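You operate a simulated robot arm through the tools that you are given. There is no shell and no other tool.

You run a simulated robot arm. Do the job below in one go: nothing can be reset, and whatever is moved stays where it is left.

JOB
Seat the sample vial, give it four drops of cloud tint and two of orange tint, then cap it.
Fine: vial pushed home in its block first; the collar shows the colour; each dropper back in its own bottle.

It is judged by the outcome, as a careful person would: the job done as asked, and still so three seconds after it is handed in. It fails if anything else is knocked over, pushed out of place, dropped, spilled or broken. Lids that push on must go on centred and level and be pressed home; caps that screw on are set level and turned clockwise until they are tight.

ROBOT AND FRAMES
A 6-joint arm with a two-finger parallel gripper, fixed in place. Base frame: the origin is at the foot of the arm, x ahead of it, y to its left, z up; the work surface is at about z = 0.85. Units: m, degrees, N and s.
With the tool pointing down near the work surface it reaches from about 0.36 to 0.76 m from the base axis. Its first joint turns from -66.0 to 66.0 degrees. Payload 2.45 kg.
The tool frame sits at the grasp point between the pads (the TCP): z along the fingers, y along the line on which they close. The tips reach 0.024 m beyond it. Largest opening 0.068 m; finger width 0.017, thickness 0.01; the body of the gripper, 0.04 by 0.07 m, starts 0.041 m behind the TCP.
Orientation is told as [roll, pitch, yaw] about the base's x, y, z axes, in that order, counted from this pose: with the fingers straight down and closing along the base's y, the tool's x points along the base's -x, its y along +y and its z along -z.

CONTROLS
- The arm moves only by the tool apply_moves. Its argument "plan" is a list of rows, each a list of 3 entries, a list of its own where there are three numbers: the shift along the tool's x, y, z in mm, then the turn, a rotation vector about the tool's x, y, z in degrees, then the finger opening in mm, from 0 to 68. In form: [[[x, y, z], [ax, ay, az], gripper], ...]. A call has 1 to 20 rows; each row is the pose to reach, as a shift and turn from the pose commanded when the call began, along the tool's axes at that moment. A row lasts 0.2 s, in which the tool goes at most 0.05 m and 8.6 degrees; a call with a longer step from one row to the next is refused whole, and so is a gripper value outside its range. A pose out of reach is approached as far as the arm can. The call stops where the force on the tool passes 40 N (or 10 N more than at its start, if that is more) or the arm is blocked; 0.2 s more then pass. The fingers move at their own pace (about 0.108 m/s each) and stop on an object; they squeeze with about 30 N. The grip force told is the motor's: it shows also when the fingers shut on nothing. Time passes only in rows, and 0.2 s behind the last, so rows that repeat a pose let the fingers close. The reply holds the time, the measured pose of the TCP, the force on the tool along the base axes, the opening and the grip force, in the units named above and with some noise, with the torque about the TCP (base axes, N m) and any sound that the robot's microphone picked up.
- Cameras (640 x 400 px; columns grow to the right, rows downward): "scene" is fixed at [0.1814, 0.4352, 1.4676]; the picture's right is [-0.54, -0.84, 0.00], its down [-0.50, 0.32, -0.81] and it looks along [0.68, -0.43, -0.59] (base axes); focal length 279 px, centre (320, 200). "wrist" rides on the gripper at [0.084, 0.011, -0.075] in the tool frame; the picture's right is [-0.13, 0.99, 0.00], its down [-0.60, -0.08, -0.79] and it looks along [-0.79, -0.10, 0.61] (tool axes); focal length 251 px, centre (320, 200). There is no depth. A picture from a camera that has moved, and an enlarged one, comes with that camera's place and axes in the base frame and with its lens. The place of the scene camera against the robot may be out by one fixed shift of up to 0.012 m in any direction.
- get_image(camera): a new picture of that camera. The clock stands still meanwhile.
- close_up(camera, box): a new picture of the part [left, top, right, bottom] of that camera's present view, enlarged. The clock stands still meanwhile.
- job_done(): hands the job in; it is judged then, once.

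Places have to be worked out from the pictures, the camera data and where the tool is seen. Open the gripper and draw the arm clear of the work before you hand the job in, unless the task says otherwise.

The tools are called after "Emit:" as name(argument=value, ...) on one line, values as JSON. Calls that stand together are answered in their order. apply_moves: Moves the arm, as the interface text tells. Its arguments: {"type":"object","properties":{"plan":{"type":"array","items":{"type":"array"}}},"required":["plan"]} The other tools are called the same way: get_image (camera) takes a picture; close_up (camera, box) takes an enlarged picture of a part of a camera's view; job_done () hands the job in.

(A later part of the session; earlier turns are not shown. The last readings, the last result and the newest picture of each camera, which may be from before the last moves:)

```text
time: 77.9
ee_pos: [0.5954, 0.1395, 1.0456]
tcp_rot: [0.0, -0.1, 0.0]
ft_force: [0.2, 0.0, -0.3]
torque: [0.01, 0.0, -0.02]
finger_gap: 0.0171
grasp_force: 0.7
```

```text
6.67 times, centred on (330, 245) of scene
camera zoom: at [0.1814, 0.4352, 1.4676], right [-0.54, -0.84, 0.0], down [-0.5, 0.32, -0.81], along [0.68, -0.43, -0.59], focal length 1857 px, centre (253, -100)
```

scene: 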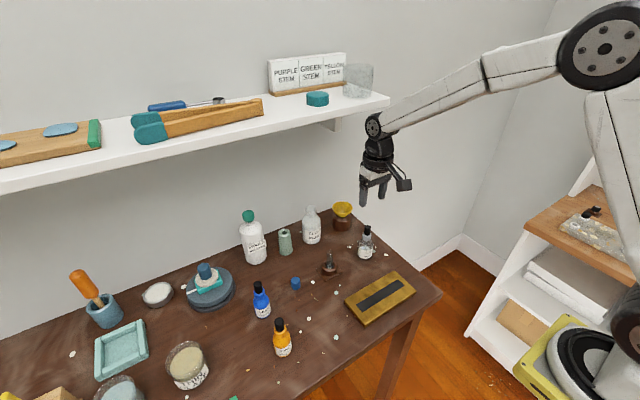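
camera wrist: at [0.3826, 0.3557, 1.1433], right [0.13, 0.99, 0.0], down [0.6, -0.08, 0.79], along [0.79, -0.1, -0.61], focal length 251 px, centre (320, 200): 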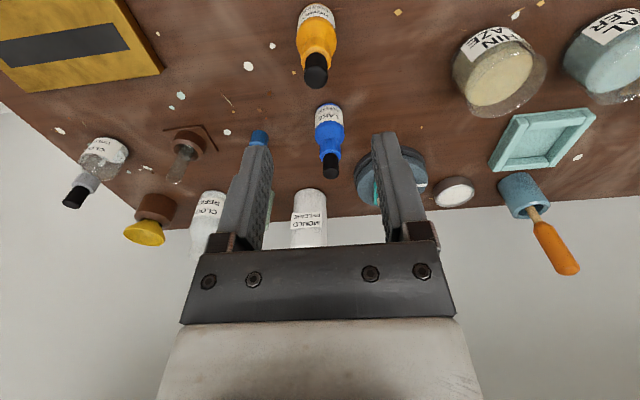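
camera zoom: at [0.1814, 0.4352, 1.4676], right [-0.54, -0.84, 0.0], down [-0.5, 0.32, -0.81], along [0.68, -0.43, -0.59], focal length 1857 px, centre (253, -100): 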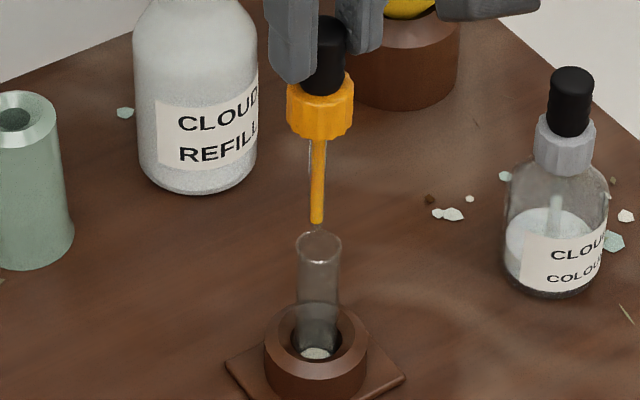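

Emit:
close_up(camera="wrist", box=[304, 15, 336, 37])

Emit:
close_up(camera="scene", box=[318, 262, 336, 274])

Emit:
close_up(camera="scene", box=[322, 235, 334, 250])

```text
16.00 times, centred on (320, 26) of wrist
camera zoom: at [0.5115, 0.15, 1.1208], right [0.13, 0.99, 0.0], down [0.6, -0.08, 0.79], along [0.79, -0.1, -0.61], focal length 4023 px, centre (320, 2984)
```

zoom: 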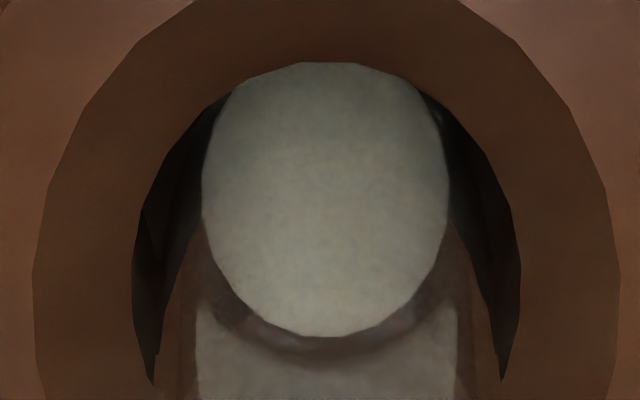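

```text
16.00 times, centred on (327, 268) of scene
camera zoom: at [0.1814, 0.4352, 1.4676], right [-0.54, -0.84, 0.0], down [-0.5, 0.32, -0.81], along [0.68, -0.43, -0.59], focal length 4458 px, centre (208, -888)
```

zoom: 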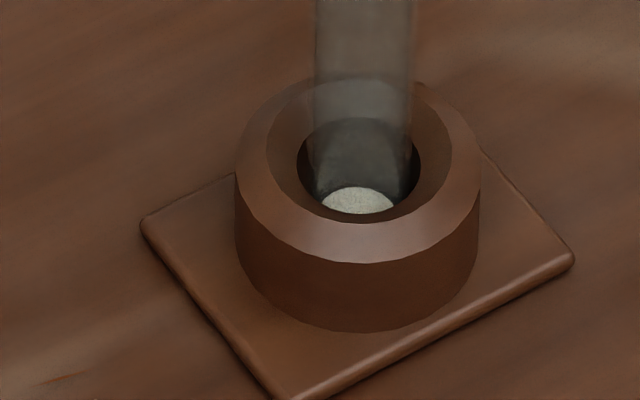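

```text
16.00 times, centred on (328, 242) of scene
camera zoom: at [0.1814, 0.4352, 1.4676], right [-0.54, -0.84, 0.0], down [-0.5, 0.32, -0.81], along [0.68, -0.43, -0.59], focal length 4458 px, centre (192, -480)
```

zoom: 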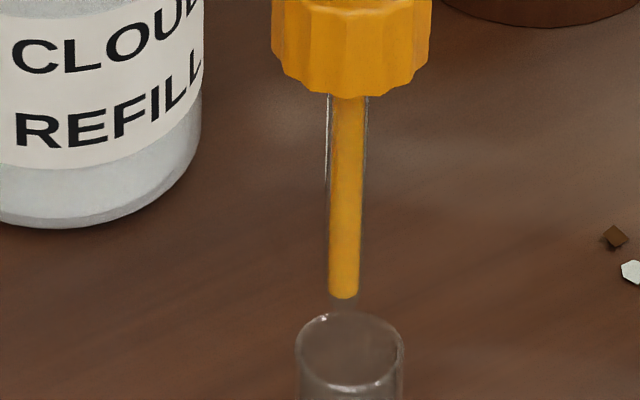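

The vial content has clearly turned from bluish white to a warm beige, so orange went in. To tell one drop from two I enlarge the liquid and the reference colours.

Emit:
close_up(camera="wrist", box=[316, 22, 324, 27])

Emit:
close_up(camera="scene", box=[326, 266, 330, 268.5])

Emit:
close_up(camera="scene", box=[361, 246, 367, 250])

```text
16.00 times, centred on (320, 24) of wrist
camera zoom: at [0.5115, 0.15, 1.1208], right [0.13, 0.99, 0.0], down [0.6, -0.08, 0.79], along [0.79, -0.1, -0.61], focal length 4023 px, centre (320, 3008)
```

zoom: 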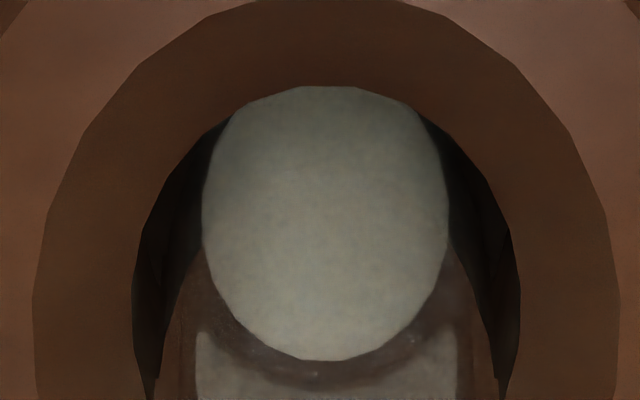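

```text
16.00 times, centred on (328, 267) of scene
camera zoom: at [0.1814, 0.4352, 1.4676], right [-0.54, -0.84, 0.0], down [-0.5, 0.32, -0.81], along [0.68, -0.43, -0.59], focal length 4458 px, centre (192, -876)
```

zoom: 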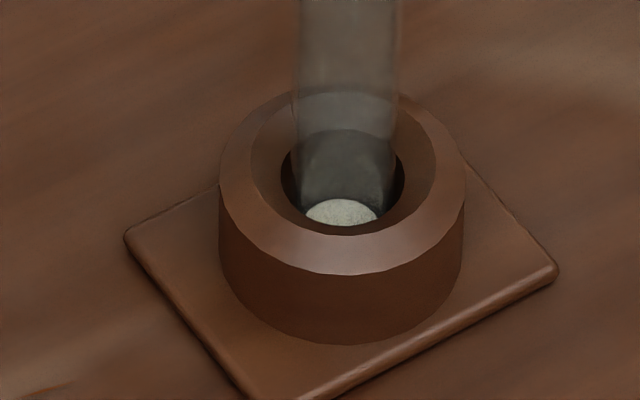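

```text
16.00 times, centred on (364, 248) of scene
camera zoom: at [0.1814, 0.4352, 1.4676], right [-0.54, -0.84, 0.0], down [-0.5, 0.32, -0.81], along [0.68, -0.43, -0.59], focal length 4458 px, centre (-384, -568)
```

zoom: 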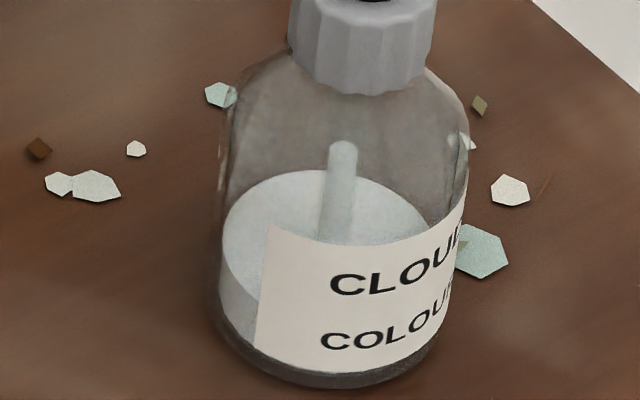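

Colour alone is ambiguous between one and two orange drops, and the column top is hidden by the collar from here. I'll take the dropper back over its own bottle and then raise it high, where the scene camera sees the column from the side, to count properly.

Emit:
apply_moves(plan=[[[0, 0, -8], [0, 0, 0], 16], [[0, 0, -16], [0, 0, 0], 16], [[0, 0, -20], [0, 0, 0], 16], [[3, 5, -20], [0, 0, 0], 16], [[9, 15, -20], [0, 0, 0], 16], [[17, 28, -20], [0, 0, 0], 16], [[25, 41, -20], [0, 0, 0], 16], [[33, 54, -20], [0, 0, 0], 16], [[41, 67, -20], [0, 0, 0], 16], [[49, 80, -20], [0, 0, 0], 16], [[57, 93, -20], [0, 0, 0], 16], [[65, 106, -20], [0, 0, 0], 16], [[73, 119, -20], [0, 0, 0], 16], [[81, 132, -20], [0, 0, 0], 16], [[89, 145, -20], [0, 0, 0], 16], [[97, 158, -20], [0, 0, 0], 16], [[105, 171, -20], [0, 0, 0], 16], [[113, 184, -20], [0, 0, 0], 16], [[120, 195, -20], [0, 0, 0], 16], [[123.9, 201.2, -20], [0, 0, 0], 16]])

Emit:
close_up(camera="wrist", box=[240, 0, 400, 220])

Emit:
get_image(camera="scene")

Emit:
close_up(camera="scene", box=[318, 255, 338, 275])

```text
time: 82.1
ee_pos: [0.4718, 0.3412, 1.0665]
tcp_rot: [0.0, 0.0, 0.0]
ft_force: [-0.6, 0.7, 0.1]
torque: [-0.01, -0.02, -0.02]
finger_gap: 0.0173
grasp_force: 1.1
```

```text
1.82 times, centred on (320, 110) of wrist
camera zoom: at [0.3873, 0.351, 1.1422], right [0.13, 0.99, 0.0], down [0.6, -0.08, 0.79], along [0.79, -0.1, -0.61], focal length 457 px, centre (320, 364)
```

zoom: 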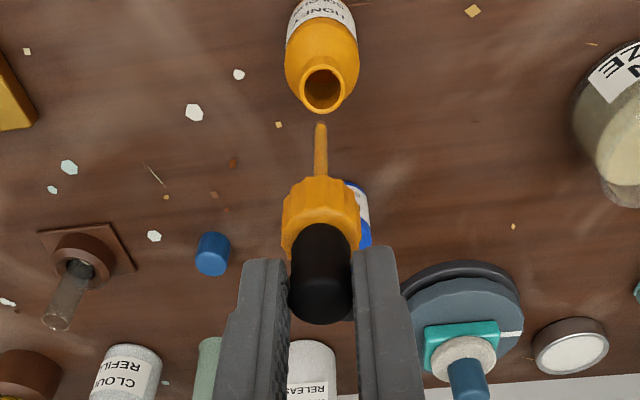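

```text
taken
```

scene: 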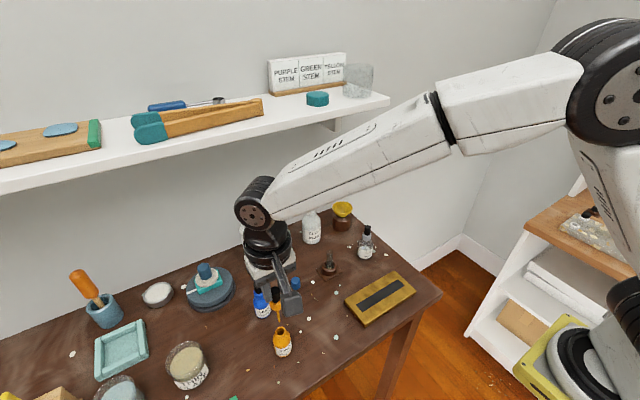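

```text
16.00 times, centred on (328, 265) of scene
camera zoom: at [0.1814, 0.4352, 1.4676], right [-0.54, -0.84, 0.0], down [-0.5, 0.32, -0.81], along [0.68, -0.43, -0.59], focal length 4458 px, centre (192, -840)
```

zoom: 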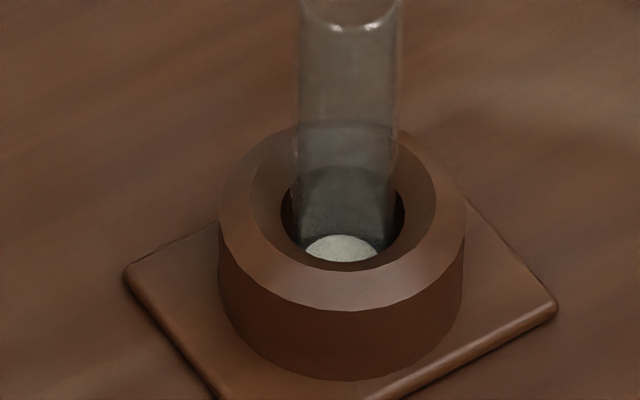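

Above the honey bottle now. I raise straight up 290 mm to see the pipette column side-on from the scene camera.

Emit:
apply_moves(plan=[[[0, 0, -8], [0, 0, 0], 16], [[0, 0, -22], [0, 0, 0], 16], [[0, 0, -40], [0, 0, 0], 16], [[0, 0, -60], [0, 0, 0], 16], [[0, 0, -80], [0, 0, 0], 16], [[0, 0, -100], [0, 0, 0], 16], [[0, 0, -120], [0, 0, 0], 16], [[0, 0, -140], [0, 0, 0], 16], [[0, 0, -160], [0, 0, 0], 16], [[0, 0, -180], [0, 0, 0], 16], [[0, 0, -200], [0, 0, 0], 16], [[0, 0, -220], [0, 0, 0], 16], [[0, 0, -240], [0, 0, 0], 16], [[0, 0, -260], [0, 0, 0], 16], [[0, 0, -275], [0, 0, 0], 16], [[0, 0, -285], [0, 0, 0], 16], [[0, 0, -290], [0, 0, 0], 16], [[0, 0, -290], [0, 0, 0], 16]])

Emit:
get_image(camera="scene")

Emit:
close_up(camera="scene", box=[200, 90, 300, 210])

```text
time: 85.9
ee_pos: [0.4714, 0.3412, 1.3577]
tcp_rot: [0.1, -0.1, 0.1]
ft_force: [-0.4, 0.9, 0.1]
torque: [0.0, 0.02, 0.02]
finger_gap: 0.017
grasp_force: 6.2
```

```text
taken
```

scene: 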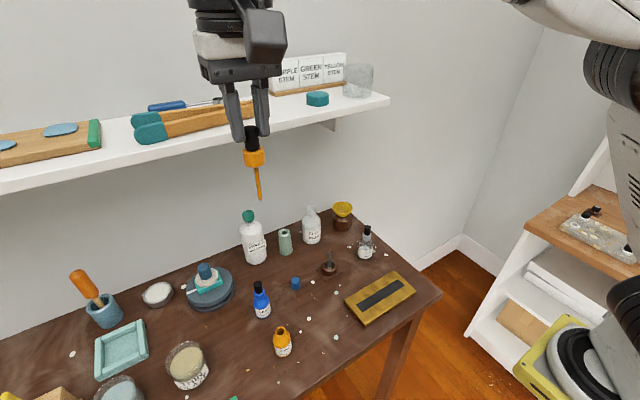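

```text
3.33 times, centred on (250, 150) of scene
camera zoom: at [0.1814, 0.4352, 1.4676], right [-0.54, -0.84, 0.0], down [-0.5, 0.32, -0.81], along [0.68, -0.43, -0.59], focal length 929 px, centre (553, 367)
```

zoom: 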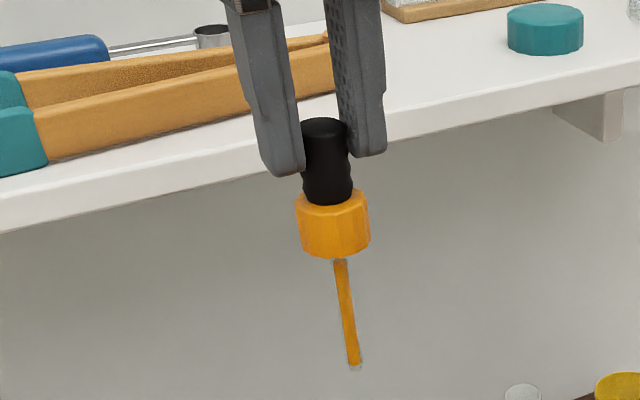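

The dropper has crept down in the light grip (still held by the upper half of the bulb), so I must not dawdle. One close look at the column, then straight back down to its bottle.

Emit:
close_up(camera="scene", box=[238, 160, 278, 206])

Emit:
close_up(camera="scene", box=[242, 162, 268, 178])

Emit:
close_up(camera="wrist", box=[240, 60, 400, 220])

```text
8.70 times, centred on (258, 183) of scene
camera zoom: at [0.1814, 0.4352, 1.4676], right [-0.54, -0.84, 0.0], down [-0.5, 0.32, -0.81], along [0.68, -0.43, -0.59], focal length 2422 px, centre (859, 348)
```

zoom: 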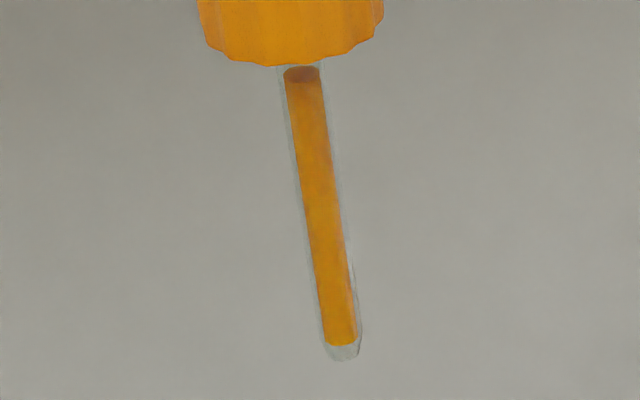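

```text
16.00 times, centred on (255, 170) of scene
camera zoom: at [0.1814, 0.4352, 1.4676], right [-0.54, -0.84, 0.0], down [-0.5, 0.32, -0.81], along [0.68, -0.43, -0.59], focal length 4458 px, centre (1360, 680)
```

zoom: 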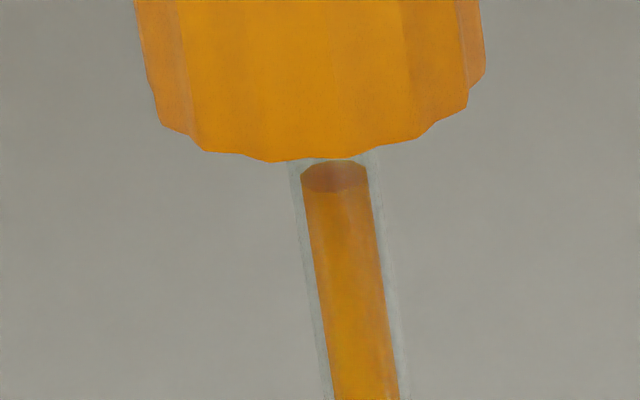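

```text
2.50 times, centred on (320, 140) of wrist
camera zoom: at [0.3869, 0.3505, 1.4327], right [0.13, 0.99, 0.0], down [0.6, -0.08, 0.79], along [0.79, -0.1, -0.61], focal length 629 px, centre (320, 350)
```

zoom: 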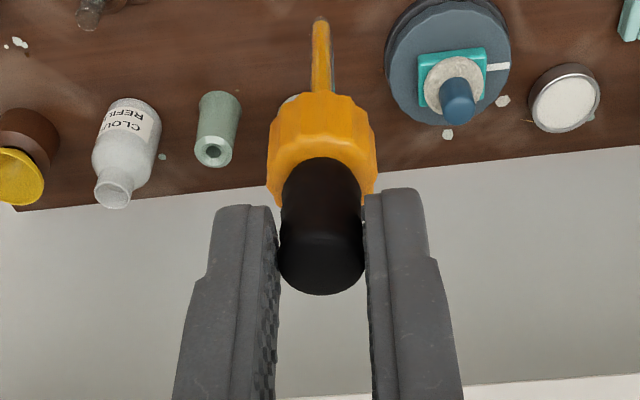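

The column top is now visible; I measure the orange column at ~46.9 mm. To learn how many drops that is below a full load, I return it to its bottle, reload with the identical squeeze, and compare. First, straight down to just above the neck.

Emit:
apply_moves(plan=[[[0, 0, 10], [0, 0, 0], 16], [[0, 0, 30], [0, 0, 0], 16], [[0, 0, 50], [0, 0, 0], 16], [[0, 0, 70], [0, 0, 0], 16], [[0, 0, 90], [0, 0, 0], 16], [[0, 0, 110], [0, 0, 0], 16], [[0, 0, 130], [0, 0, 0], 16], [[0, 0, 150], [0, 0, 0], 16], [[0, 0, 170], [0, 0, 0], 16], [[0, 0, 190], [0, 0, 0], 16], [[0, 0, 210], [0, 0, 0], 16], [[0, 0, 230], [0, 0, 0], 16], [[0, 0, 250], [0, 0, 0], 16], [[0, 0, 270], [0, 0, 0], 16], [[0, 0, 285], [0, 0, 0], 16], [[0, 0, 298], [0, 0, 0], 16], [[0, 0, 306], [0, 0, 0], 16], [[0, 0, 310], [0, 0, 0], 16], [[0, 0, 310], [0, 0, 0], 16]])

Emit:
close_up(camera="wrist", box=[270, 0, 370, 120])

Emit:
close_up(camera="scene", box=[250, 290, 310, 370])

```text
time: 89.9
ee_pos: [0.4717, 0.3414, 1.0444]
tcp_rot: [0.0, -0.1, 0.0]
ft_force: [0.8, 0.7, 0.2]
torque: [0.05, 0.02, -0.01]
finger_gap: 0.0172
grasp_force: 6.0
```

```text
3.33 times, centred on (320, 60) of wrist
camera zoom: at [0.3878, 0.3516, 1.12], right [0.13, 0.99, 0.0], down [0.6, -0.08, 0.79], along [0.79, -0.1, -0.61], focal length 838 px, centre (320, 667)
```

zoom: 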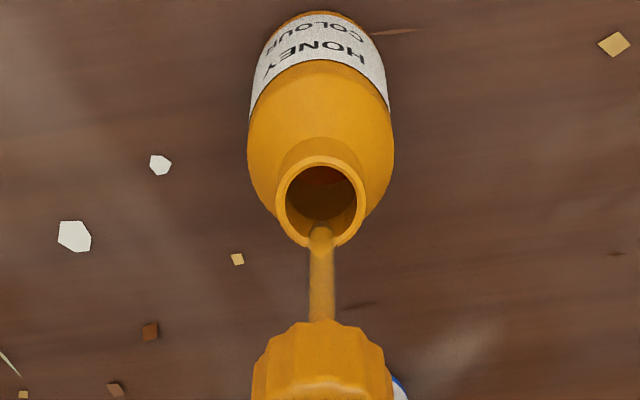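

```text
5.00 times, centred on (280, 330) of scene
camera zoom: at [0.1814, 0.4352, 1.4676], right [-0.54, -0.84, 0.0], down [-0.5, 0.32, -0.81], along [0.68, -0.43, -0.59], focal length 1393 px, centre (520, -450)
```

zoom: 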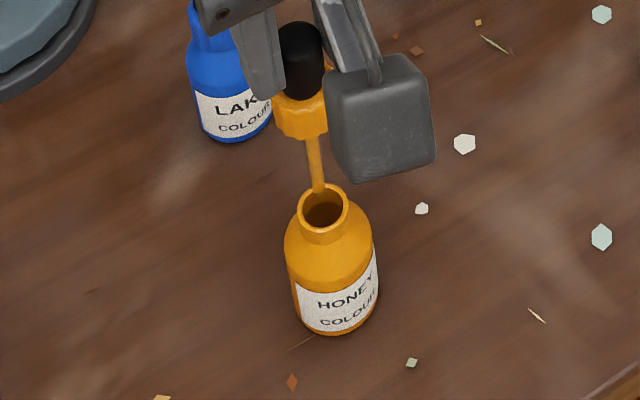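

Tip is centred over the neck opening. I lower to the seat, re-grip at the original height, and reload with the identical squeeze sequence.

Emit:
apply_moves(plan=[[[0.5, 0, 8], [0, 0, 0], 16], [[0.5, 0, 18], [0, 0, 0], 16], [[0.5, 0, 28], [0, 0, 0], 16], [[0.5, 0, 38], [0, 0, 0], 16], [[0.5, 0, 48], [0, 0, 0], 16], [[0.5, 0, 58], [0, 0, 0], 16], [[0.5, 0, 66], [0, 0, 0], 16], [[0.5, 0, 72], [0, 0, 0], 16], [[0.5, 0, 75], [0, 0, 0], 16], [[0.5, 0, 76.5], [0, 0, 0], 16], [[0.5, 0, 76.5], [0, 0, 0], 18], [[0.5, 0, 76.5], [0, 0, 0], 21], [[0.5, 0, 76.5], [0, 0, 0], 21]])

Emit:
close_up(camera="wrist", box=[260, 60, 380, 220])

Emit:
close_up(camera="scene", box=[250, 290, 310, 370])

```text
time: 92.7
ee_pos: [0.4707, 0.3403, 0.9688]
tcp_rot: [0.2, -0.2, 0.0]
ft_force: [-1.1, 0.4, -0.9]
torque: [0.04, -0.04, -0.01]
finger_gap: 0.0208
grasp_force: 0.1
```

```text
2.50 times, centred on (320, 140) of wrist
camera zoom: at [0.387, 0.3507, 1.0449], right [0.13, 0.99, 0.0], down [0.6, -0.08, 0.79], along [0.79, -0.1, -0.61], focal length 629 px, centre (320, 350)
```

zoom: 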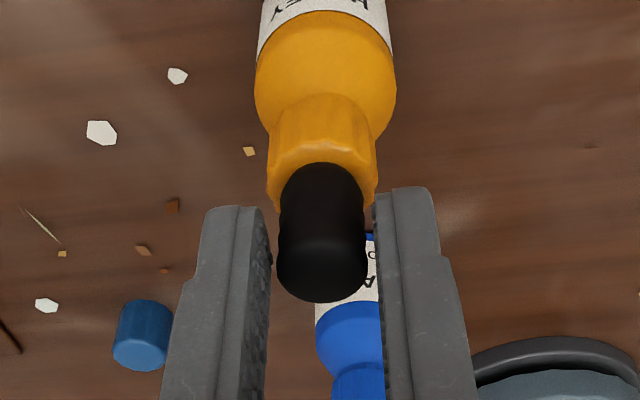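

```text
5.00 times, centred on (280, 330) of scene
camera zoom: at [0.1814, 0.4352, 1.4676], right [-0.54, -0.84, 0.0], down [-0.5, 0.32, -0.81], along [0.68, -0.43, -0.59], focal length 1393 px, centre (520, -450)
```

zoom: 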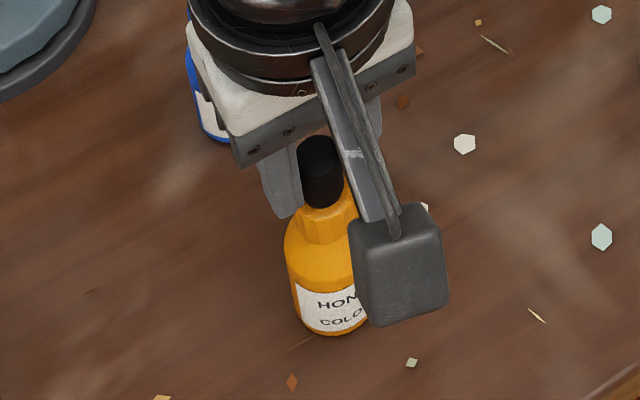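

Seated again. I lower 1.4 mm to the original grip height, close lightly, and repeat the same load squeeze.

Emit:
apply_moves(plan=[[[0, 0.4, 1.4], [0, 0, 0], 21], [[0, 0.4, 1.4], [0, 0, 0], 18], [[0, 0.4, 1.4], [0, 0, 0], 17], [[0, 0.4, 1.4], [0, 0, 0], 16], [[0, 0.4, 1.4], [0, 0, 0], 16], [[0, 0.4, 1.4], [0, 0, 0], 16]])

Emit:
apply_moves(plan=[[[0, 0, 0], [0, 0, 0], 14.5], [[0, 0, 0], [0, 0, 0], 14], [[0, 0, 0], [0, 0, 0], 14], [[0, 0, 0], [0, 0, 0], 14], [[0, 0, 0], [0, 0, 0], 15.5], [[0, 0, 0], [0, 0, 0], 16], [[0, 0, 0], [0, 0, 0], 16], [[0, 0, 0], [0, 0, 0], 16], [[0, 0, 0], [0, 0, 0], 16]])

Emit:
close_up(camera="wrist", box=[260, 60, 380, 220])

```text
time: 94.1
ee_pos: [0.4713, 0.34, 0.9694]
tcp_rot: [0.1, -0.2, -0.1]
ft_force: [-0.2, 0.0, 0.5]
torque: [-0.01, 0.02, 0.02]
finger_gap: 0.0173
grasp_force: 0.7
```

```text
time: 96.1
ee_pos: [0.4708, 0.3407, 0.9678]
tcp_rot: [0.2, -0.1, 0.0]
ft_force: [0.2, -0.6, 0.1]
torque: [0.01, 0.04, 0.01]
finger_gap: 0.0169
grasp_force: 0.7
```

```text
2.50 times, centred on (320, 140) of wrist
camera zoom: at [0.387, 0.351, 1.0433], right [0.13, 0.99, 0.0], down [0.6, -0.08, 0.79], along [0.79, -0.1, -0.61], focal length 629 px, centre (320, 350)
```

zoom: 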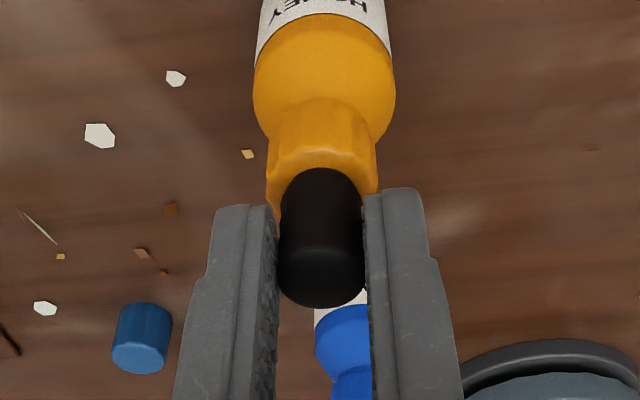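

Reloaded. I raise it to the same viewing height for a side-on column measurement.

Emit:
apply_moves(plan=[[[0, 0, -4], [0, 0, 0], 16], [[0, 0, -12], [0, 0, 0], 16], [[0, 0, -24], [0, 0, 0], 16], [[0, 0, -42], [0, 0, 0], 16], [[0, 0, -64], [0, 0, 0], 16], [[0, 0, -88], [0, 0, 0], 16], [[0, 0, -112], [0, 0, 0], 16], [[0, 0, -136], [0, 0, 0], 16], [[0, 0, -160], [0, 0, 0], 16], [[0, 0, -184], [0, 0, 0], 16], [[0, 0, -208], [0, 0, 0], 16], [[0, 0, -232], [0, 0, 0], 16], [[0, 0, -256], [0, 0, 0], 16], [[0, 0, -280], [0, 0, 0], 16], [[0, 0, -304], [0, 0, 0], 16], [[0, 0, -328], [0, 0, 0], 16], [[0, 0, -350], [0, 0, 0], 16], [[0, 0, -368], [0, 0, 0], 16], [[0, 0, -381], [0, 0, 0], 16], [[0, 0, -389], [0, 0, 0], 16]])

Emit:
close_up(camera="scene", box=[238, 160, 278, 206])

Emit:
close_up(camera="scene", box=[242, 162, 268, 178])

Emit:
close_up(camera="wrist", box=[240, 60, 400, 220])

```text
time: 100.3
ee_pos: [0.4706, 0.3394, 1.3568]
tcp_rot: [0.0, -0.1, 0.0]
ft_force: [0.4, 0.5, -0.6]
torque: [-0.02, 0.05, 0.0]
finger_gap: 0.0171
grasp_force: 0.9
```

```text
8.70 times, centred on (258, 183) of scene
camera zoom: at [0.1814, 0.4352, 1.4676], right [-0.54, -0.84, 0.0], down [-0.5, 0.32, -0.81], along [0.68, -0.43, -0.59], focal length 2422 px, centre (859, 348)
```

zoom: 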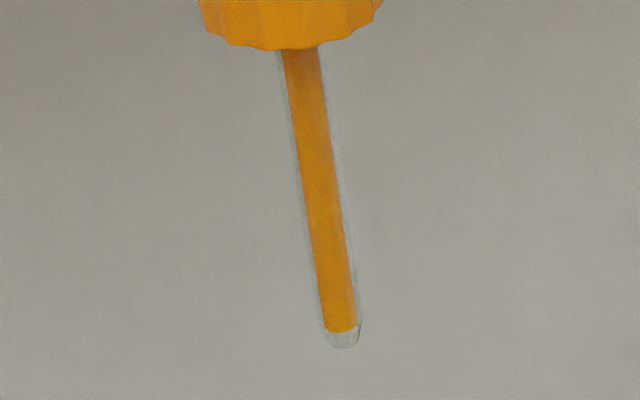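

```text
16.00 times, centred on (255, 170) of scene
camera zoom: at [0.1814, 0.4352, 1.4676], right [-0.54, -0.84, 0.0], down [-0.5, 0.32, -0.81], along [0.68, -0.43, -0.59], focal length 4458 px, centre (1360, 680)
```

zoom: 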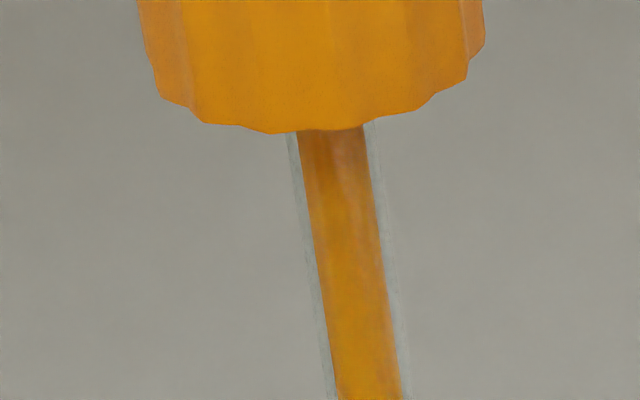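

```text
2.50 times, centred on (320, 140) of wrist
camera zoom: at [0.3869, 0.3501, 1.4322], right [0.13, 0.99, 0.0], down [0.6, -0.08, 0.79], along [0.79, -0.1, -0.61], focal length 629 px, centre (320, 350)
```

zoom: 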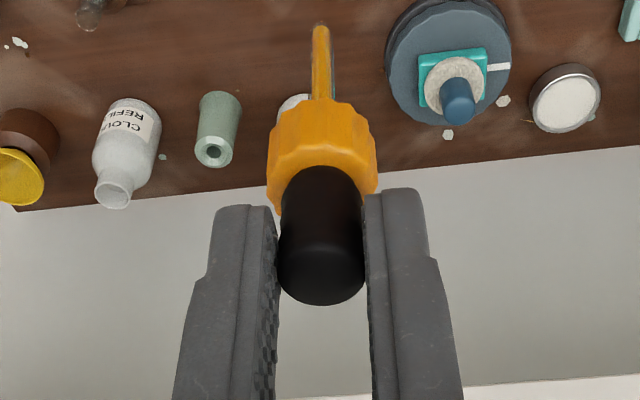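

The fuller column's top is just hidden by the collar edge now. I raise another 80 mm to see further under the collar.

Emit:
apply_moves(plan=[[[0, 0, -8], [0, 0, 0], 16], [[0, 0, -24], [0, 0, 0], 16], [[0, 0, -44], [0, 0, 0], 16], [[0, 0, -64], [0, 0, 0], 16], [[0, 0, -76], [0, 0, 0], 16], [[0, 0, -80], [0, 0, 0], 16]])

Emit:
get_image(camera="scene")

Emit:
close_up(camera="scene", box=[225, 95, 275, 155])

```text
time: 101.7
ee_pos: [0.4619, 0.3334, 1.4156]
tcp_rot: [0.3, -0.2, 0.0]
ft_force: [0.6, -0.7, -0.3]
torque: [-0.01, 0.04, 0.0]
finger_gap: 0.0171
grasp_force: 0.1
out of reach, approached as far as the arm can: row 4, 5, 6
```

```text
taken
```

scene: 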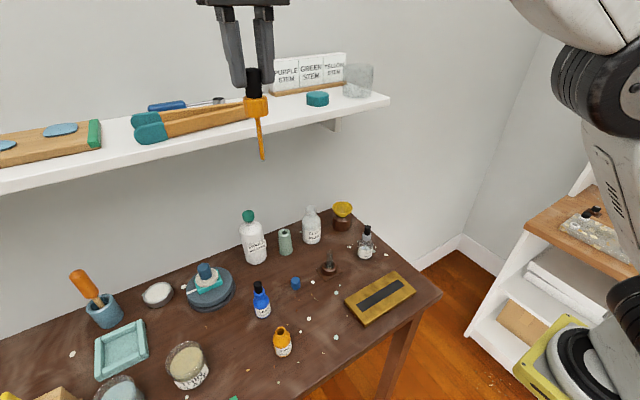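

```text
6.67 times, centred on (250, 125) of scene
camera zoom: at [0.1814, 0.4352, 1.4676], right [-0.54, -0.84, 0.0], down [-0.5, 0.32, -0.81], along [0.68, -0.43, -0.59], focal length 1857 px, centre (787, 700)
```

zoom: 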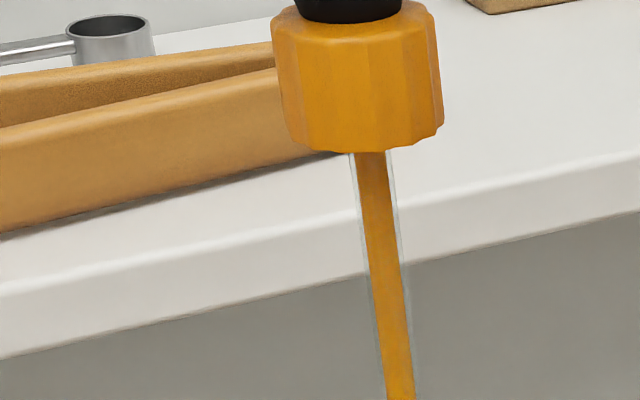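

Emit:
close_up(camera="scene", box=[240, 108, 266, 124])

Emit:
close_up(camera="scene", box=[240, 115, 280, 165])

```text
16.00 times, centred on (253, 116) of scene
camera zoom: at [0.1814, 0.4352, 1.4676], right [-0.54, -0.84, 0.0], down [-0.5, 0.32, -0.81], along [0.68, -0.43, -0.59], focal length 4458 px, centre (1392, 1544)
```

zoom: 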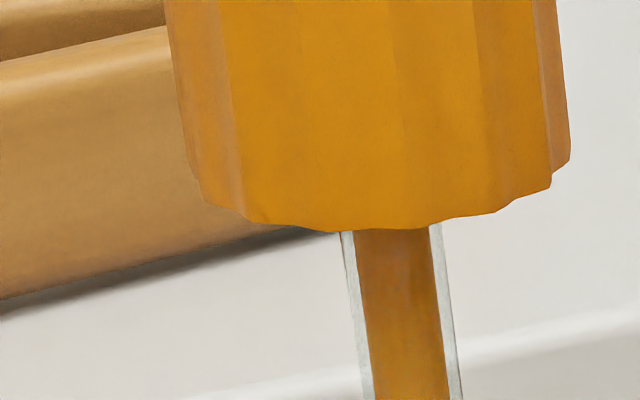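

```text
8.00 times, centred on (260, 140) of scene
camera zoom: at [0.1814, 0.4352, 1.4676], right [-0.54, -0.84, 0.0], down [-0.5, 0.32, -0.81], along [0.68, -0.43, -0.59], focal length 2229 px, centre (800, 680)
```

zoom: 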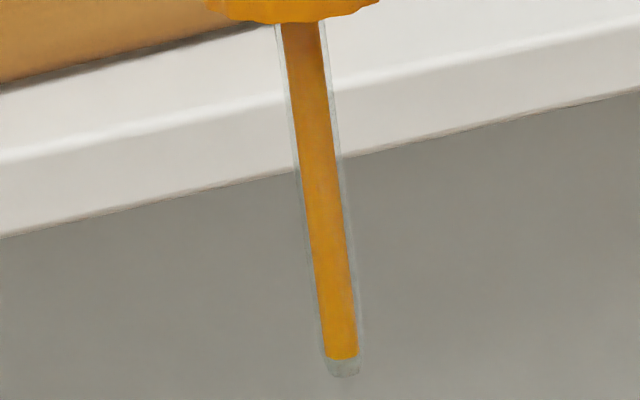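

The full column's top is still hidden, so the full load is at least ~50.5 mm versus 46.9 mm before. I go back down and calibrate the two pulses I used, with the tip inside the bottle's own neck. First back down 80 mm and check the pose.

Emit:
apply_moves(plan=[[[0, 0, 10], [0, 0, 0], 16], [[0, 0, 25], [0, 0, 0], 16], [[0, 0, 45], [0, 0, 0], 16], [[0, 0, 65], [0, 0, 0], 16], [[0, 0, 80], [0, 0, 0], 16]])

Emit:
close_up(camera="wrist", box=[240, 60, 400, 220])

```text
time: 102.9
ee_pos: [0.4609, 0.3309, 1.3357]
tcp_rot: [0.2, -0.2, 0.0]
ft_force: [0.4, -0.6, -0.4]
torque: [0.01, 0.0, -0.01]
finger_gap: 0.0169
grasp_force: 0.6
```

```text
2.50 times, centred on (320, 140) of wrist
camera zoom: at [0.3762, 0.3426, 1.4111], right [0.13, 0.99, 0.0], down [0.6, -0.08, 0.79], along [0.79, -0.1, -0.61], focal length 629 px, centre (320, 350)
```

zoom: 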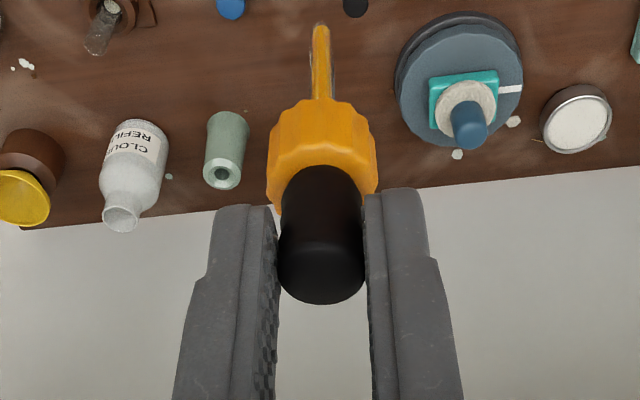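

The pose shifted slightly at the reach limit; I correct (+10.8 mm x, +8.4 mm y) while lowering to just above the neck.

Emit:
apply_moves(plan=[[[-3, 2.5, 10], [0, 0, 0], 16], [[-6, 5, 28], [0, 0, 0], 16], [[-9, 7, 50], [0, 0, 0], 16], [[-10.8, 8.4, 72], [0, 0, 0], 16], [[-10.8, 8.4, 94], [0, 0, 0], 16], [[-10.8, 8.4, 116], [0, 0, 0], 16], [[-10.8, 8.4, 138], [0, 0, 0], 16], [[-10.8, 8.4, 160], [0, 0, 0], 16], [[-10.8, 8.4, 182], [0, 0, 0], 16], [[-10.8, 8.4, 204], [0, 0, 0], 16], [[-10.8, 8.4, 226], [0, 0, 0], 16], [[-10.8, 8.4, 246], [0, 0, 0], 16], [[-10.8, 8.4, 264], [0, 0, 0], 16], [[-10.8, 8.4, 278], [0, 0, 0], 16], [[-10.8, 8.4, 287], [0, 0, 0], 16], [[-10.8, 8.4, 291], [0, 0, 0], 16], [[-10.8, 8.4, 291], [0, 0, 0], 16]])

Emit:
close_up(camera="wrist", box=[270, 0, 370, 120])

Emit:
close_up(camera="scene", box=[250, 290, 310, 370])

```text
time: 106.5
ee_pos: [0.4729, 0.34, 1.0447]
tcp_rot: [0.1, 0.0, 0.0]
ft_force: [0.3, -0.1, -0.3]
torque: [0.0, -0.01, -0.01]
finger_gap: 0.0169
grasp_force: 0.8
```

```text
3.33 times, centred on (320, 60) of wrist
camera zoom: at [0.3885, 0.3509, 1.1196], right [0.13, 0.99, 0.0], down [0.6, -0.08, 0.79], along [0.79, -0.1, -0.61], focal length 838 px, centre (320, 667)
```

zoom: 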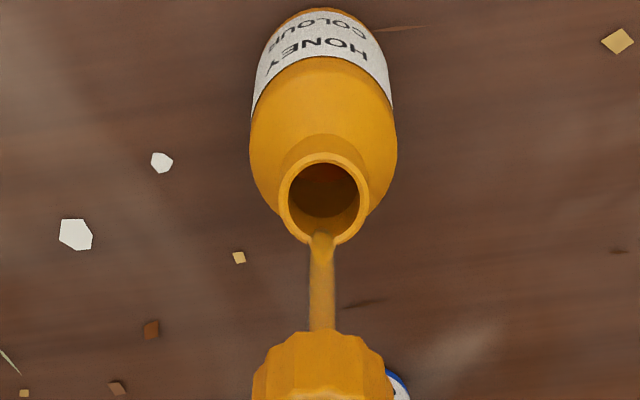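

```text
5.00 times, centred on (280, 330) of scene
camera zoom: at [0.1814, 0.4352, 1.4676], right [-0.54, -0.84, 0.0], down [-0.5, 0.32, -0.81], along [0.68, -0.43, -0.59], focal length 1393 px, centre (520, -450)
```

zoom: 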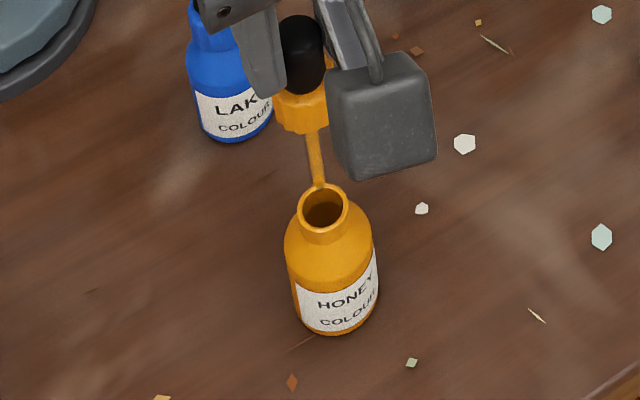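

Centred within ~1.5 mm. I lower the tip ~10 mm into the neck and repeat the same two pulses there (drops fall back into the bottle).

Emit:
apply_moves(plan=[[[1.3, 0.5, 5], [0, 0, 0], 16], [[1.3, 0.5, 12], [0, 0, 0], 16], [[1.3, 0.5, 20], [0, 0, 0], 16], [[1.3, 0.5, 20], [0, 0, 0], 16]])

Emit:
apply_moves(plan=[[[0, 0, 0], [0, 0, 0], 16], [[0, 0, 0], [0, 0, 0], 14.5], [[0, 0, 0], [0, 0, 0], 14], [[0, 0, 0], [0, 0, 0], 15.5], [[0, 0, 0], [0, 0, 0], 16], [[0, 0, 0], [0, 0, 0], 16], [[0, 0, 0], [0, 0, 0], 16]])

Emit:
apply_moves(plan=[[[0, 0, 0], [0, 0, 0], 16], [[0, 0, 0], [0, 0, 0], 14.5], [[0, 0, 0], [0, 0, 0], 14], [[0, 0, 0], [0, 0, 0], 14], [[0, 0, 0], [0, 0, 0], 16.2], [[0, 0, 0], [0, 0, 0], 16], [[0, 0, 0], [0, 0, 0], 16]])

Emit:
close_up(camera="wrist", box=[240, 60, 400, 220])

```text
time: 107.5
ee_pos: [0.4697, 0.3411, 1.0248]
tcp_rot: [0.0, -0.2, 0.0]
ft_force: [0.0, 0.7, 0.4]
torque: [-0.01, 0.01, -0.04]
finger_gap: 0.0173
grasp_force: 1.0
```

```text
time: 109.1
ee_pos: [0.4705, 0.3412, 1.0245]
tcp_rot: [0.1, 0.0, -0.1]
ft_force: [0.2, 0.5, -0.3]
torque: [-0.01, 0.0, -0.03]
finger_gap: 0.0171
grasp_force: 0.4
```

```text
time: 110.7
ee_pos: [0.4712, 0.3411, 1.0249]
tcp_rot: [0.1, -0.1, 0.0]
ft_force: [-0.6, 0.1, -0.5]
torque: [0.01, 0.02, 0.0]
finger_gap: 0.0173
grasp_force: 1.0
```

```text
2.50 times, centred on (320, 140) of wrist
camera zoom: at [0.3867, 0.3517, 1.0998], right [0.13, 0.99, 0.0], down [0.6, -0.08, 0.79], along [0.79, -0.1, -0.61], focal length 629 px, centre (320, 350)
```

zoom: 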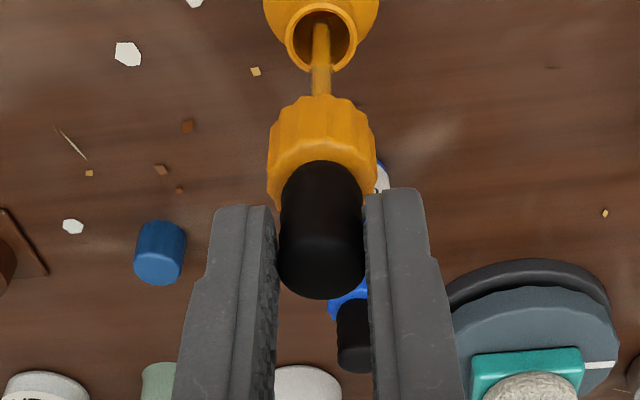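

Both pulses done into the bottle. I raise to the same viewing height (z≈1.358) and measure the column.

Emit:
apply_moves(plan=[[[0, 0, -4], [0, 0, 0], 16], [[0, 0, -12], [0, 0, 0], 16], [[0, 0, -26], [0, 0, 0], 16], [[0, 0, -46], [0, 0, 0], 16], [[0, 0, -68], [0, 0, 0], 16], [[0, 0, -92], [0, 0, 0], 16], [[0, 0, -116], [0, 0, 0], 16], [[0, 0, -140], [0, 0, 0], 16], [[0, 0, -164], [0, 0, 0], 16], [[0, 0, -188], [0, 0, 0], 16], [[0, 0, -212], [0, 0, 0], 16], [[0, 0, -236], [0, 0, 0], 16], [[0, 0, -258], [0, 0, 0], 16], [[0, 0, -278], [0, 0, 0], 16], [[0, 0, -296], [0, 0, 0], 16], [[0, 0, -310], [0, 0, 0], 16], [[0, 0, -321], [0, 0, 0], 16], [[0, 0, -328], [0, 0, 0], 16], [[0, 0, -333], [0, 0, 0], 16]])

Emit:
close_up(camera="scene", box=[238, 160, 278, 206])

Emit:
close_up(camera="scene", box=[242, 162, 268, 178])

Emit:
close_up(camera="wrist", box=[240, 60, 400, 220])

```text
time: 114.7
ee_pos: [0.47, 0.3408, 1.3583]
tcp_rot: [0.1, -0.1, 0.1]
ft_force: [0.6, 0.3, 0.3]
torque: [0.01, 0.02, 0.02]
finger_gap: 0.0171
grasp_force: 1.1
```

```text
8.70 times, centred on (258, 183) of scene
camera zoom: at [0.1814, 0.4352, 1.4676], right [-0.54, -0.84, 0.0], down [-0.5, 0.32, -0.81], along [0.68, -0.43, -0.59], focal length 2422 px, centre (859, 348)
```

zoom: 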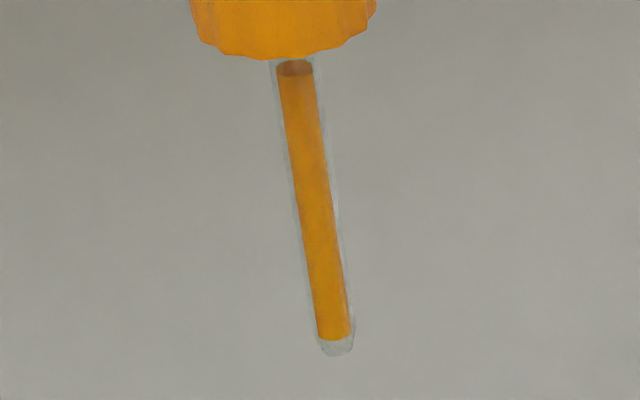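

```text
16.00 times, centred on (255, 170) of scene
camera zoom: at [0.1814, 0.4352, 1.4676], right [-0.54, -0.84, 0.0], down [-0.5, 0.32, -0.81], along [0.68, -0.43, -0.59], focal length 4458 px, centre (1360, 680)
```

zoom: 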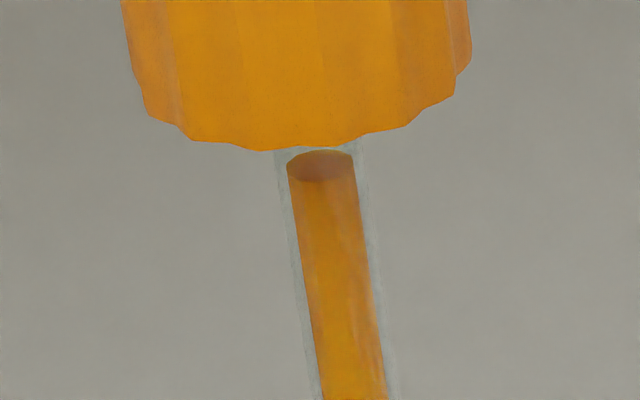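

```text
2.50 times, centred on (320, 140) of wrist
camera zoom: at [0.387, 0.3513, 1.4333], right [0.13, 0.99, 0.0], down [0.6, -0.08, 0.79], along [0.79, -0.1, -0.61], focal length 629 px, centre (320, 350)
```

zoom: 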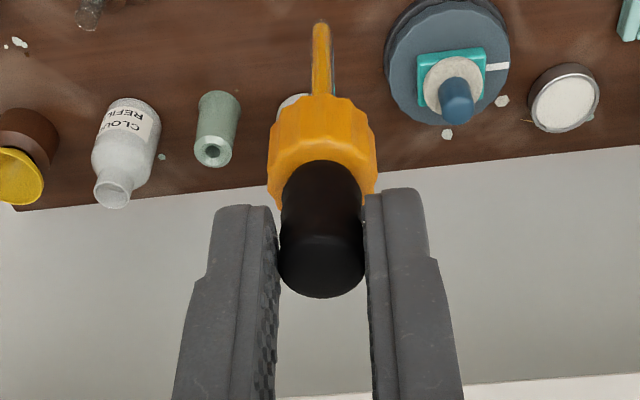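

The column is exactly the same as after the vial pulses (272 px), so the process is repeatable. Now I isolate the short pulse: down into the neck again, one short pulse only, then measure.

Emit:
apply_moves(plan=[[[0, 0, 5], [0, 0, 0], 16], [[0, 0, 15], [0, 0, 0], 16], [[0, 0, 32], [0, 0, 0], 16], [[0, 0, 54], [0, 0, 0], 16], [[0, 0, 78], [0, 0, 0], 16], [[0, 0, 102], [0, 0, 0], 16], [[0, 0, 126], [0, 0, 0], 16], [[0, 0, 150], [0, 0, 0], 16], [[0, 0, 174], [0, 0, 0], 16], [[0, 0, 198], [0, 0, 0], 16], [[0, 0, 222], [0, 0, 0], 16], [[0, 0, 244], [0, 0, 0], 16], [[0, 0, 264], [0, 0, 0], 16], [[0, 0, 282], [0, 0, 0], 16], [[0, 0, 296], [0, 0, 0], 16], [[0, 0, 306], [0, 0, 0], 16], [[0, 0, 313], [0, 0, 0], 16], [[0, 0, 313], [0, 0, 0], 16]])

Emit:
close_up(camera="wrist", box=[270, 0, 370, 120])

```text
time: 118.5
ee_pos: [0.4719, 0.3405, 1.0439]
tcp_rot: [0.1, -0.1, 0.0]
ft_force: [0.2, -0.6, -0.5]
torque: [-0.03, 0.01, -0.03]
finger_gap: 0.0174
grasp_force: 1.0
```

```text
3.33 times, centred on (320, 60) of wrist
camera zoom: at [0.387, 0.3521, 1.1191], right [0.13, 0.99, 0.0], down [0.6, -0.08, 0.79], along [0.79, -0.1, -0.61], focal length 838 px, centre (320, 667)
```

zoom: 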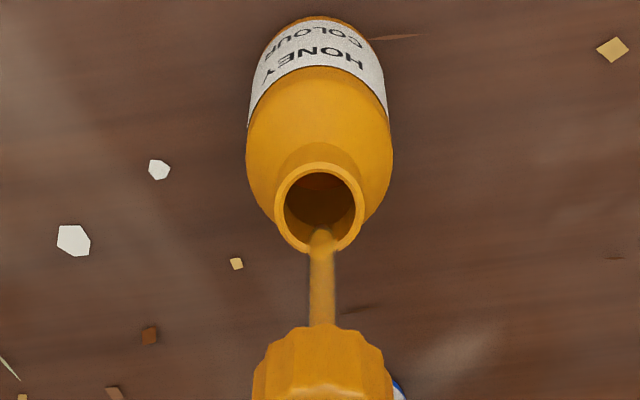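

Aligned over the neck. I lower 20 mm in, give the short pulse only, and come back up 20 mm.

Emit:
apply_moves(plan=[[[0, 0, 7], [0, 0, 0], 16], [[0, 0, 14], [0, 0, 0], 16], [[0, 0, 20], [0, 0, 0], 16], [[0, 0, 20], [0, 0, 0], 16]])

Emit:
apply_moves(plan=[[[0, 0, 0], [0, 0, 0], 16], [[0, 0, 0], [0, 0, 0], 14.5], [[0, 0, 0], [0, 0, 0], 14], [[0, 0, 0], [0, 0, 0], 15.5], [[0, 0, 0], [0, 0, 0], 16], [[0, 0, 0], [0, 0, 0], 16], [[0, 0, 0], [0, 0, 0], 16]])

Emit:
apply_moves(plan=[[[0, 0, -4], [0, 0, 0], 16], [[0, 0, -12], [0, 0, 0], 16], [[0, 0, -26], [0, 0, 0], 16], [[0, 0, -46], [0, 0, 0], 16], [[0, 0, -68], [0, 0, 0], 16], [[0, 0, -92], [0, 0, 0], 16], [[0, 0, -116], [0, 0, 0], 16], [[0, 0, -140], [0, 0, 0], 16], [[0, 0, -164], [0, 0, 0], 16], [[0, 0, -188], [0, 0, 0], 16], [[0, 0, -212], [0, 0, 0], 16], [[0, 0, -236], [0, 0, 0], 16], [[0, 0, -258], [0, 0, 0], 16], [[0, 0, -278], [0, 0, 0], 16], [[0, 0, -296], [0, 0, 0], 16], [[0, 0, -310], [0, 0, 0], 16], [[0, 0, -321], [0, 0, 0], 16], [[0, 0, -328], [0, 0, 0], 16], [[0, 0, -333], [0, 0, 0], 16]])

Emit:
close_up(camera="scene", box=[238, 160, 278, 206])

Emit:
close_up(camera="wrist", box=[240, 60, 400, 220])

```text
time: 119.5
ee_pos: [0.4718, 0.3423, 1.0246]
tcp_rot: [0.0, -0.1, 0.0]
ft_force: [0.4, -0.4, -0.2]
torque: [0.01, 0.01, 0.0]
finger_gap: 0.0168
grasp_force: 0.6
```

```text
time: 121.1
ee_pos: [0.47, 0.3409, 1.0258]
tcp_rot: [0.1, 0.0, 0.0]
ft_force: [0.3, 0.1, 0.4]
torque: [0.01, 0.04, -0.01]
finger_gap: 0.0171
grasp_force: 0.8
```

```text
time: 125.1
ee_pos: [0.4708, 0.341, 1.3573]
tcp_rot: [0.1, -0.1, 0.0]
ft_force: [-1.0, 0.5, -0.1]
torque: [0.0, 0.02, 0.03]
finger_gap: 0.0171
grasp_force: 0.4
```

```text
8.70 times, centred on (258, 183) of scene
camera zoom: at [0.1814, 0.4352, 1.4676], right [-0.54, -0.84, 0.0], down [-0.5, 0.32, -0.81], along [0.68, -0.43, -0.59], focal length 2422 px, centre (859, 348)
```

zoom: 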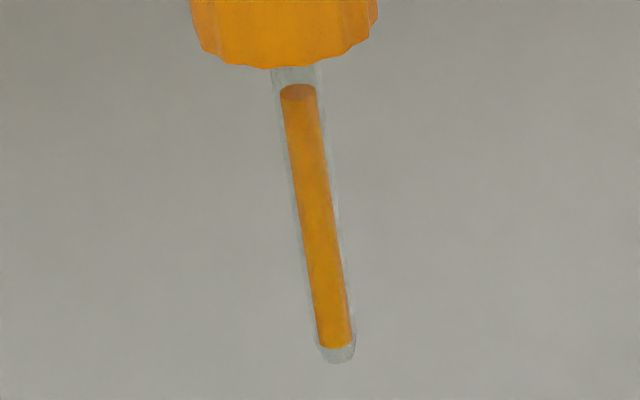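

```text
2.50 times, centred on (320, 140) of wrist
camera zoom: at [0.3861, 0.3514, 1.4332], right [0.13, 0.99, 0.0], down [0.6, -0.08, 0.79], along [0.79, -0.1, -0.61], focal length 629 px, centre (320, 350)
```

zoom: 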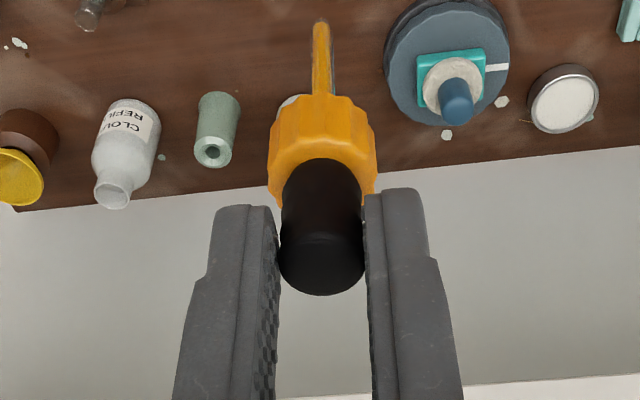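

One short pulse = one step (272→254 px, 2.7 mm), so the two pulses over the vial gave one drop each: two orange drops are in, matching the progressive colour change. I return the dropper to its bottle: down to just above the neck first.

Emit:
apply_moves(plan=[[[0, 0, 5], [0, 0, 0], 16], [[0, 0, 15], [0, 0, 0], 16], [[0, 0, 32], [0, 0, 0], 16], [[0, 0, 54], [0, 0, 0], 16], [[0, 0, 78], [0, 0, 0], 16], [[0, 0, 102], [0, 0, 0], 16], [[0, 0, 126], [0, 0, 0], 16], [[0, 0, 150], [0, 0, 0], 16], [[0, 0, 174], [0, 0, 0], 16], [[0, 0, 198], [0, 0, 0], 16], [[0, 0, 222], [0, 0, 0], 16], [[0, 0, 244], [0, 0, 0], 16], [[0, 0, 264], [0, 0, 0], 16], [[0, 0, 282], [0, 0, 0], 16], [[0, 0, 296], [0, 0, 0], 16], [[0, 0, 306], [0, 0, 0], 16], [[0, 0, 313], [0, 0, 0], 16], [[0, 0, 313], [0, 0, 0], 16]])

Emit:
close_up(camera="wrist", box=[270, 0, 370, 120])

Emit:
close_up(camera="scene", box=[290, 200, 400, 300])

```text
time: 128.9
ee_pos: [0.471, 0.3412, 1.0439]
tcp_rot: [0.1, -0.1, 0.0]
ft_force: [-0.4, -0.9, -0.4]
torque: [0.0, 0.02, -0.03]
finger_gap: 0.0174
grasp_force: 0.4
```

```text
3.33 times, centred on (320, 60) of wrist
camera zoom: at [0.3864, 0.3517, 1.1196], right [0.13, 0.99, 0.0], down [0.6, -0.08, 0.79], along [0.79, -0.1, -0.61], focal length 838 px, centre (320, 667)
```

zoom: 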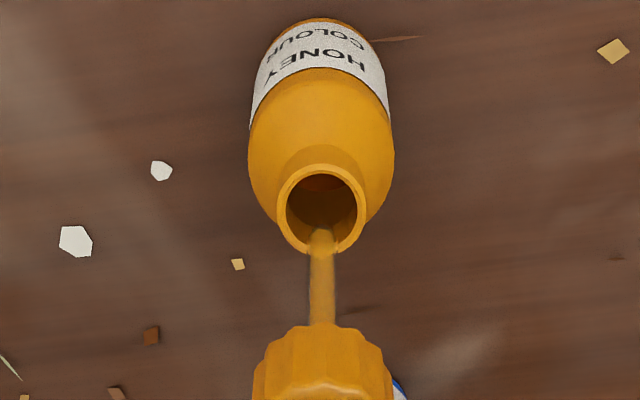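

```text
4.00 times, centred on (345, 250) of scene
camera zoom: at [0.1814, 0.4352, 1.4676], right [-0.54, -0.84, 0.0], down [-0.5, 0.32, -0.81], along [0.68, -0.43, -0.59], focal length 1114 px, centre (220, 0)
```

zoom: 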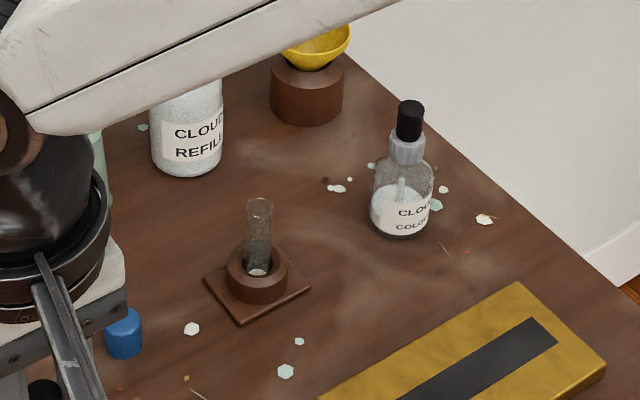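

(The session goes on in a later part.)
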